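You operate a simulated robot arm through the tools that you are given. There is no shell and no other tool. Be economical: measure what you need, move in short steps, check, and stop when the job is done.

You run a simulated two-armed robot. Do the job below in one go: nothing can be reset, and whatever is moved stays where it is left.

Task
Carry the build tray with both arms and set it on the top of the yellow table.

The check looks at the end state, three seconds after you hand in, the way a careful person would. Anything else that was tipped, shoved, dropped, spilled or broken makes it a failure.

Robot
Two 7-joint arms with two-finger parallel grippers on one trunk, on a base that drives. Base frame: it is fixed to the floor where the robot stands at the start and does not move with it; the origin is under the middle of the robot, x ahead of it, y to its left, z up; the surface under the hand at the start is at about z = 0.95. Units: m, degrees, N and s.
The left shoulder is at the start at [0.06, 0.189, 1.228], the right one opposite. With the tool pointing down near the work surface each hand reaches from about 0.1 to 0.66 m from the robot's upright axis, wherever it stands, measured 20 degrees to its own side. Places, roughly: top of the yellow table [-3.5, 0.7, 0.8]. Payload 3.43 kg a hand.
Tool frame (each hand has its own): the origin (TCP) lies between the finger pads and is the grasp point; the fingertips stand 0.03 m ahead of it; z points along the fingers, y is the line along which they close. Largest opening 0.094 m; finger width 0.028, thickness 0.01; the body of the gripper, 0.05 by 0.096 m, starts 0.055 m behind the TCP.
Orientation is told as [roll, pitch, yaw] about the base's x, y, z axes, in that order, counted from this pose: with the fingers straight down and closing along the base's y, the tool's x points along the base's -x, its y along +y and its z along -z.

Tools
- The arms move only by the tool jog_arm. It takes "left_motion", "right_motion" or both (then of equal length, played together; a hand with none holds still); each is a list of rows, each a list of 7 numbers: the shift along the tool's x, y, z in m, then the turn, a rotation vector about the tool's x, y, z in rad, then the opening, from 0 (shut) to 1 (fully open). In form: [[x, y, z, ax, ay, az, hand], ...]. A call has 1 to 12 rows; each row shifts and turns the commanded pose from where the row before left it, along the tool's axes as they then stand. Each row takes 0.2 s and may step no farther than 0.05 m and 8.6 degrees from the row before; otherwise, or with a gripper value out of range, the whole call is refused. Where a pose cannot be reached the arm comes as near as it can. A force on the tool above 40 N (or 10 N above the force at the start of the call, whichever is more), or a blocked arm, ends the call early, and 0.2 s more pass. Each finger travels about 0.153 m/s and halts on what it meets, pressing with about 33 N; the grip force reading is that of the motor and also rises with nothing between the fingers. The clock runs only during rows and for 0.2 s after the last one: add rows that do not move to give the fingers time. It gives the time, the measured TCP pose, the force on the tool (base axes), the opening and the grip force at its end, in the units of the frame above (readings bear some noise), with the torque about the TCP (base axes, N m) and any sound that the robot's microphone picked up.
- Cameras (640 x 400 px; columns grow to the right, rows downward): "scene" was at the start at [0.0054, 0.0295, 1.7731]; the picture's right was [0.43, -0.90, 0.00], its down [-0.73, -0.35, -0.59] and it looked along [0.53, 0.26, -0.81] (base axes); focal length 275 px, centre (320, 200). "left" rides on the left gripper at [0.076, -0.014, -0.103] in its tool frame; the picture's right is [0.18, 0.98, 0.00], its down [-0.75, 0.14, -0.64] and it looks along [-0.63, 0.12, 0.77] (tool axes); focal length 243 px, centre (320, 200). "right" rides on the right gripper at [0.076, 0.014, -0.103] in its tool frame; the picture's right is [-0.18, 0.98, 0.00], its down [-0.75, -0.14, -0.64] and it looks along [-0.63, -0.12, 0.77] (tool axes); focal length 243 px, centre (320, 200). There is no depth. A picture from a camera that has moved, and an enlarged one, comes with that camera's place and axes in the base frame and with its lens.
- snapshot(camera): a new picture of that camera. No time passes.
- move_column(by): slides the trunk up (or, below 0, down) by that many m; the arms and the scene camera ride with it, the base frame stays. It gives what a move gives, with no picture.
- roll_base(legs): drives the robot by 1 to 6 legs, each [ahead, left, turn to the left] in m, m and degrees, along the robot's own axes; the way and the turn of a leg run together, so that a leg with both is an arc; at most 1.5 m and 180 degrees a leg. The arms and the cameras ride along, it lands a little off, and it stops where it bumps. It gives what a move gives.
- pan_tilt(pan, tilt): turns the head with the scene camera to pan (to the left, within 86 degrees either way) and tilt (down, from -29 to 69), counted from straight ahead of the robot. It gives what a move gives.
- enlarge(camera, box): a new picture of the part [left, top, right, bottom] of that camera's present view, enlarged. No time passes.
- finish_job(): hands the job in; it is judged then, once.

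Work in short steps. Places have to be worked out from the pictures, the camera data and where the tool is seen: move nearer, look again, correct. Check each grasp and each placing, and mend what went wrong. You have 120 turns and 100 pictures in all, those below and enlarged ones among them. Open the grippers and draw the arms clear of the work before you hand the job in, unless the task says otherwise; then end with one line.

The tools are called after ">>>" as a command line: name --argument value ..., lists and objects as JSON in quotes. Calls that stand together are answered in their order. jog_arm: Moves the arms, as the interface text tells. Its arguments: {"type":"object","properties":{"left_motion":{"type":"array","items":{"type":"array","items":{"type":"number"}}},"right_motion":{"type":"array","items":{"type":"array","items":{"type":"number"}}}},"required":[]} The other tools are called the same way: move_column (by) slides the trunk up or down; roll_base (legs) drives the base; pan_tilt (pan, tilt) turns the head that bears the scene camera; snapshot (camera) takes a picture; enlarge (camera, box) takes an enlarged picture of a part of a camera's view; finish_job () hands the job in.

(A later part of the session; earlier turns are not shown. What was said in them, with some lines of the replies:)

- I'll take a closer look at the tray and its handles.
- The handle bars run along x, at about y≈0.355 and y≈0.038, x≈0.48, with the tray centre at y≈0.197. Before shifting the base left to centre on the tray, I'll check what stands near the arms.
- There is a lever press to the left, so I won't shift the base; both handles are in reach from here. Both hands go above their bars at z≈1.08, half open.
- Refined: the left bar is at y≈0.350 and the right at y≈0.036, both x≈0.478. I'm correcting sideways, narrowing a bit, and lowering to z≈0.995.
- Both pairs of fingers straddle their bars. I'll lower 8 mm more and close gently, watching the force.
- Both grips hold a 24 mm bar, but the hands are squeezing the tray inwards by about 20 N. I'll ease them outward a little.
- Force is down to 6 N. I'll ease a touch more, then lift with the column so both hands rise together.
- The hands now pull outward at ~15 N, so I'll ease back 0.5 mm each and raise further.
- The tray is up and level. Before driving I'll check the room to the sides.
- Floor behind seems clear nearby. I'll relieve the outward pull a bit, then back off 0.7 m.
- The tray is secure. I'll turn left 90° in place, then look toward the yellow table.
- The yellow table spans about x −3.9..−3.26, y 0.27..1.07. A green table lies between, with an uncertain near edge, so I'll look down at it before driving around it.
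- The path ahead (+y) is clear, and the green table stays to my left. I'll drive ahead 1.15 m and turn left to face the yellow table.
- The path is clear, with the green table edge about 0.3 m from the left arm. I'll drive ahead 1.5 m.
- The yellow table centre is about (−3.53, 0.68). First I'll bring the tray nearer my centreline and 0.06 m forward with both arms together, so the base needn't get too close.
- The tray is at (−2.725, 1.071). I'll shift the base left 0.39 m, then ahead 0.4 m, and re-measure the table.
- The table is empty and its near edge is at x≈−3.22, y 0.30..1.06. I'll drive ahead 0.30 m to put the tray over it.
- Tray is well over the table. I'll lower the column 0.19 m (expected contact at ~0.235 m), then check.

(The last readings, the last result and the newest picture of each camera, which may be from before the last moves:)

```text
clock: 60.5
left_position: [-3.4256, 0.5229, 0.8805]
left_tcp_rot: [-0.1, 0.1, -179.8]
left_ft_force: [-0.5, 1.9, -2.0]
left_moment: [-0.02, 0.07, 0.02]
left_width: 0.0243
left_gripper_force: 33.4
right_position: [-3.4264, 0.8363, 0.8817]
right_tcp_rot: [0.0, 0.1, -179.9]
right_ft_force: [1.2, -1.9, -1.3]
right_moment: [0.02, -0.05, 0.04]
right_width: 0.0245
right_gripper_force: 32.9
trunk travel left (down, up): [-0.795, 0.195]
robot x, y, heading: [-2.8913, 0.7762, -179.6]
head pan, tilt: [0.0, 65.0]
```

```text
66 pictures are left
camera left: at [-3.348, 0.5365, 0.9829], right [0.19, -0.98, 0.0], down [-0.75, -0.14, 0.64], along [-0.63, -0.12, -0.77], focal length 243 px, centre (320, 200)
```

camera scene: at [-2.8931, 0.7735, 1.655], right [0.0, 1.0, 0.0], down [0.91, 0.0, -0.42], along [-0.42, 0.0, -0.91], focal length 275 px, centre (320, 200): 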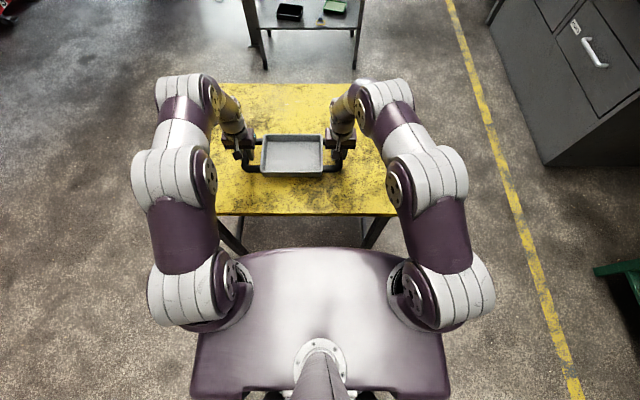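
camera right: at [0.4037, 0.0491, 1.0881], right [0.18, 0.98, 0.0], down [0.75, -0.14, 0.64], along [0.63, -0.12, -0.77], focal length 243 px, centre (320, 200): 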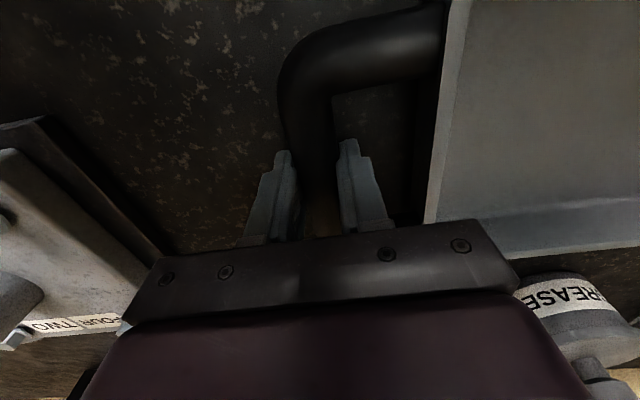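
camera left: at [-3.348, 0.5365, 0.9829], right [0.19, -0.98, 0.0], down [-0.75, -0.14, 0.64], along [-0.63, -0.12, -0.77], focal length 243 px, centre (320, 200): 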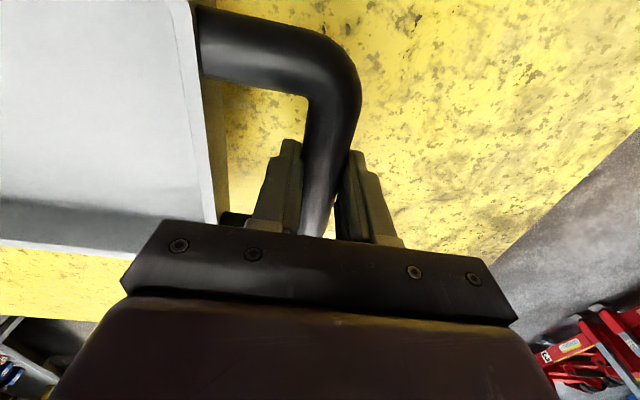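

No contact yet (z-forces ≈ −1.5 N). I'll lower with the guarded arms: 0.03 m, then 2 mm steps.

>>> jog_arm --left_motion '[[0, 0, 0.006, 0, 0, 0, 0], [0, 0, 0.006, 0, 0, 0, 0], [0, 0, 0.006, 0, 0, 0, 0], [0, 0, 0.006, 0, 0, 0, 0], [0, 0, 0.006, 0, 0, 0, 0], [0, 0, 0.002, 0, 0, 0, 0], [0, 0, 0.002, 0, 0, 0, 0], [0, 0, 0.002, 0, 0, 0, 0]]' --right_motion '[[0, 0, 0.006, 0, 0, 0, 0], [0, 0, 0.006, 0, 0, 0, 0], [0, 0, 0.006, 0, 0, 0, 0], [0, 0, 0.006, 0, 0, 0, 0], [0, 0, 0.006, 0, 0, 0, 0], [0, 0, 0.002, 0, 0, 0, 0], [0, 0, 0.002, 0, 0, 0, 0], [0, 0, 0.002, 0, 0, 0, 0]]'

```text
clock: 62.3
left_position: [-3.4248, 0.5221, 0.8444]
left_tcp_rot: [0.0, 0.1, -179.8]
left_ft_force: [0.4, -3.6, -1.8]
left_moment: [-0.05, 0.04, 0.03]
left_width: 0.0242
left_gripper_force: 33.4
right_position: [-3.4264, 0.8372, 0.8457]
right_tcp_rot: [0.0, 0.1, -179.8]
right_ft_force: [-0.6, 3.6, -1.9]
right_moment: [0.05, 0.02, 0.02]
right_width: 0.0245
right_gripper_force: 32.8
trunk travel left (down, up): [-0.795, 0.195]
robot x, y, heading: [-2.893, 0.7778, -179.7]
head pan, tilt: [0.0, 65.0]
```

Still hanging free. I'll keep creeping down, 1.5 mm per row.

>>> jog_arm --left_motion '[[0, 0, 0.0015, 0, 0, 0, 0], [0, 0, 0.0015, 0, 0, 0, 0], [0, 0, 0.0015, 0, 0, 0, 0], [0, 0, 0.0015, 0, 0, 0, 0], [0, 0, 0, 0, 0, 0, 0]]' --right_motion '[[0, 0, 0.0015, 0, 0, 0, 0], [0, 0, 0.0015, 0, 0, 0, 0], [0, 0, 0.0015, 0, 0, 0, 0], [0, 0, 0.0015, 0, 0, 0, 0], [0, 0, 0, 0, 0, 0, 0]]'

```text
clock: 63.5
left_position: [-3.4242, 0.5223, 0.8385]
left_tcp_rot: [0.0, -0.1, -179.8]
left_ft_force: [-0.3, 1.7, -1.5]
left_moment: [0.01, 0.05, 0.05]
left_width: 0.0244
left_gripper_force: 32.9
right_position: [-3.4271, 0.8386, 0.8378]
right_tcp_rot: [0.0, 0.1, -179.8]
right_ft_force: [0.5, -1.0, -2.1]
right_moment: [0.06, -0.07, 0.0]
right_width: 0.0243
right_gripper_force: 33.3
trunk travel left (down, up): [-0.795, 0.195]
robot x, y, heading: [-2.8925, 0.7754, -179.9]
head pan, tilt: [0.0, 65.0]
```

Not touching yet; I'll go another few millimetres.

>>> jog_arm --left_motion '[[0, 0, 0.001, 0, 0, 0, 0], [0, 0, 0.001, 0, 0, 0, 0], [0, 0, 0.001, 0, 0, 0, 0], [0, 0, 0, 0, 0, 0, 0]]' --right_motion '[[0, 0, 0.001, 0, 0, 0, 0], [0, 0, 0.001, 0, 0, 0, 0], [0, 0, 0.001, 0, 0, 0, 0], [0, 0, 0, 0, 0, 0, 0]]'

>>> snapshot --camera "left"

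```text
clock: 64.5
left_position: [-3.4243, 0.5223, 0.8378]
left_tcp_rot: [0.1, -0.1, -179.8]
left_ft_force: [-2.4, 2.3, 4.9]
left_moment: [-0.01, -0.54, -0.05]
left_width: 0.0245
left_gripper_force: 33.2
right_position: [-3.4265, 0.8386, 0.8366]
right_tcp_rot: [0.0, 0.0, -179.7]
right_ft_force: [-0.5, -1.9, -0.2]
right_moment: [-0.09, -0.04, -0.04]
right_width: 0.024
right_gripper_force: 33.4
trunk travel left (down, up): [-0.795, 0.195]
robot x, y, heading: [-2.892, 0.777, -179.7]
head pan, tilt: [0.0, 65.0]
```

```text
65 pictures are left
camera left: at [-3.348, 0.5365, 0.9383], right [0.19, -0.98, 0.0], down [-0.75, -0.14, 0.64], along [-0.63, -0.12, -0.77], focal length 243 px, centre (320, 200)
```

left: 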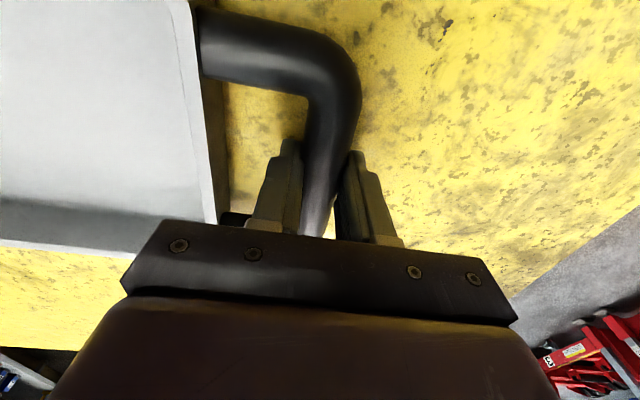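

Contact on the left side (+4.9 N); the right is just about touching. I'll lower the right hand 1 mm more.

>>> jog_arm --left_motion '[[0, 0, 0, 0, 0, 0, 0], [0, 0, 0, 0, 0, 0, 0]]' --right_motion '[[0, 0, 0.001, 0, 0, 0, 0], [0, 0, 0, 0, 0, 0, 0]]'

```text
clock: 65.1
left_position: [-3.4245, 0.5226, 0.8366]
left_tcp_rot: [-0.1, -0.1, -179.8]
left_ft_force: [-2.9, 1.6, 3.6]
left_moment: [0.01, -0.05, 0.25]
left_width: 0.0244
left_gripper_force: 33.0
right_position: [-3.4264, 0.8372, 0.8356]
right_tcp_rot: [0.0, -0.2, -179.9]
right_ft_force: [-0.7, -1.8, 11.6]
right_moment: [0.01, -0.86, 0.18]
right_width: 0.0243
right_gripper_force: 33.2
trunk travel left (down, up): [-0.795, 0.195]
robot x, y, heading: [-2.888, 0.7764, -179.7]
head pan, tilt: [0.0, 65.0]
```

Both sides rest on the table. I'll open both grippers to half, as before, which is clear of the tray wall.

>>> jog_arm --left_motion '[[0, 0, 0, 0, 0, 0, 0.3], [0, 0, 0, 0, 0, 0, 0.4], [0, 0, 0, 0, 0, 0, 0.5], [0, 0, 0, 0, 0, 0, 0.5]]' --right_motion '[[0, 0, 0, 0, 0, 0, 0.3], [0, 0, 0, 0, 0, 0, 0.4], [0, 0, 0, 0, 0, 0, 0.5], [0, 0, 0, 0, 0, 0, 0.5]]'

>>> snapshot --camera "left"

>>> snapshot --camera "right"

```text
clock: 66.1
left_position: [-3.4245, 0.5237, 0.8359]
left_tcp_rot: [-0.2, -0.1, -179.8]
left_ft_force: [0.8, 0.3, 0.7]
left_moment: [0.0, 0.03, 0.01]
left_width: 0.047
left_gripper_force: 0.1
right_position: [-3.4257, 0.8369, 0.8345]
right_tcp_rot: [0.0, 0.1, -179.9]
right_ft_force: [-0.3, -0.1, -0.2]
right_moment: [-0.01, 0.04, 0.01]
right_width: 0.047
right_gripper_force: 0.0
trunk travel left (down, up): [-0.795, 0.195]
robot x, y, heading: [-2.8903, 0.7733, -179.9]
head pan, tilt: [0.0, 65.0]
```

```text
64 pictures are left
camera left: at [-3.3477, 0.5365, 0.9379], right [0.19, -0.98, 0.0], down [-0.75, -0.14, 0.64], along [-0.63, -0.12, -0.77], focal length 243 px, centre (320, 200)
```

left: 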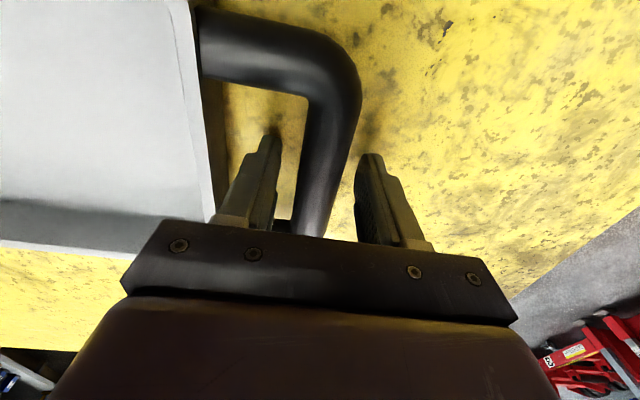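

```text
63 pictures are left
camera right: at [-3.3495, 0.8225, 0.9372], right [-0.18, -0.98, 0.0], down [-0.75, 0.14, 0.64], along [-0.63, 0.12, -0.77], focal length 243 px, centre (320, 200)
```

right: 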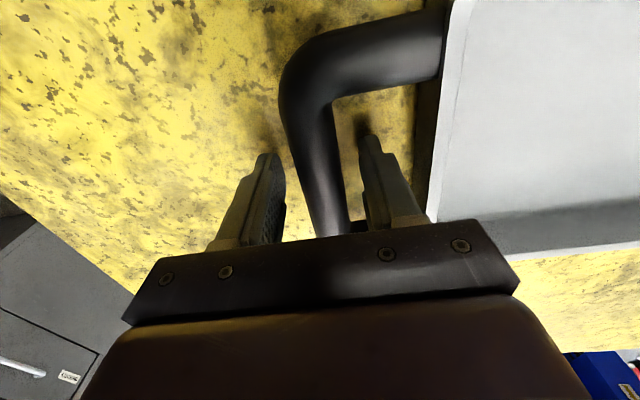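

Released cleanly, bars free between the fingers. I'll raise both hands straight up 0.15 m.

>>> jog_arm --left_motion '[[0, 0, -0.01, 0, 0, 0, 0.5], [0, 0, -0.02, 0, 0, 0, 0.5], [0, 0, -0.03, 0, 0, 0, 0.5], [0, 0, -0.03, 0, 0, 0, 0.5], [0, 0, -0.03, 0, 0, 0, 0.5], [0, 0, -0.03, 0, 0, 0, 0.5]]' --right_motion '[[0, 0, -0.01, 0, 0, 0, 0.5], [0, 0, -0.02, 0, 0, 0, 0.5], [0, 0, -0.03, 0, 0, 0, 0.5], [0, 0, -0.03, 0, 0, 0, 0.5], [0, 0, -0.03, 0, 0, 0, 0.5], [0, 0, -0.03, 0, 0, 0, 0.5]]'

>>> roll_base --legs '[[-0.3, 0, 0]]'

>>> pan_tilt --pan 0 --tilt 45

>>> snapshot --camera "scene"

```text
clock: 67.5
left_position: [-3.423, 0.5227, 0.9865]
left_tcp_rot: [0.0, -0.1, -179.8]
left_ft_force: [-1.1, -0.2, -0.7]
left_moment: [-0.04, 0.02, 0.0]
left_width: 0.0471
left_gripper_force: 0.1
right_position: [-3.4237, 0.8369, 0.9868]
right_tcp_rot: [0.0, 0.1, -179.8]
right_ft_force: [0.5, 0.0, 0.5]
right_moment: [-0.01, 0.0, 0.05]
right_width: 0.0472
right_gripper_force: 0.0
trunk travel left (down, up): [-0.795, 0.195]
robot x, y, heading: [-2.8894, 0.7756, -179.9]
head pan, tilt: [0.0, 65.0]
```

```text
clock: 69.6
left_position: [-3.1217, 0.5232, 0.9859]
left_tcp_rot: [0.0, 0.0, -179.6]
left_ft_force: [-0.3, 0.0, 0.2]
left_moment: [0.02, -0.02, 0.01]
left_width: 0.0471
left_gripper_force: 0.0
right_position: [-3.1242, 0.8381, 0.9839]
right_tcp_rot: [0.0, 0.1, -179.7]
right_ft_force: [0.2, -0.2, -0.4]
right_moment: [-0.01, 0.0, -0.02]
right_width: 0.047
right_gripper_force: 0.1
trunk travel left (down, up): [-0.795, 0.195]
robot x, y, heading: [-2.5902, 0.7784, -179.6]
head pan, tilt: [0.0, 65.0]
```

```text
clock: 70.4
left_position: [-3.122, 0.5245, 0.9857]
left_tcp_rot: [0.0, 0.0, -179.7]
left_ft_force: [-0.6, -0.6, 0.7]
left_moment: [0.01, 0.01, 0.0]
left_width: 0.0471
left_gripper_force: 0.0
right_position: [-3.1248, 0.8377, 0.9851]
right_tcp_rot: [0.0, 0.1, -179.7]
right_ft_force: [-0.5, 0.1, 0.1]
right_moment: [-0.01, 0.0, 0.0]
right_width: 0.0469
right_gripper_force: 0.0
trunk travel left (down, up): [-0.795, 0.195]
robot x, y, heading: [-2.5893, 0.7819, -179.7]
head pan, tilt: [0.0, 45.0]
```

```text
62 pictures are left
camera scene: at [-2.6118, 0.7748, 1.6799], right [0.0, 1.0, 0.0], down [0.71, 0.0, -0.71], along [-0.71, 0.0, -0.71], focal length 275 px, centre (320, 200)
```

scene: 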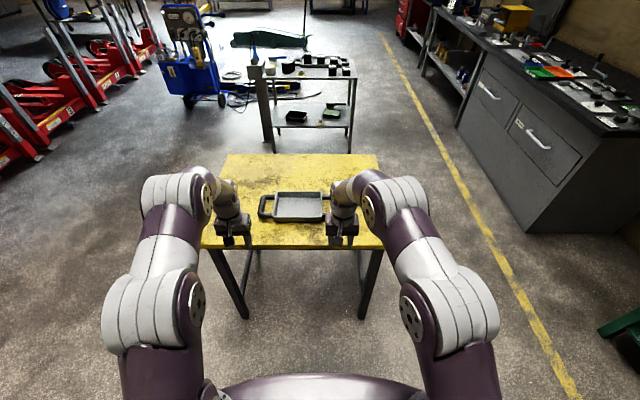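

The tray sits flat on the table, well inside its edges, and the hands are clear with grippers open. I'll hand in.

>>> finish_job

```text
The job is handed in.
```

I carried the build tray with both arms and set it flat on top of the yellow table, well inside the edges. Both grippers are open and the arms are clear; I saw nothing else tipped or moved.
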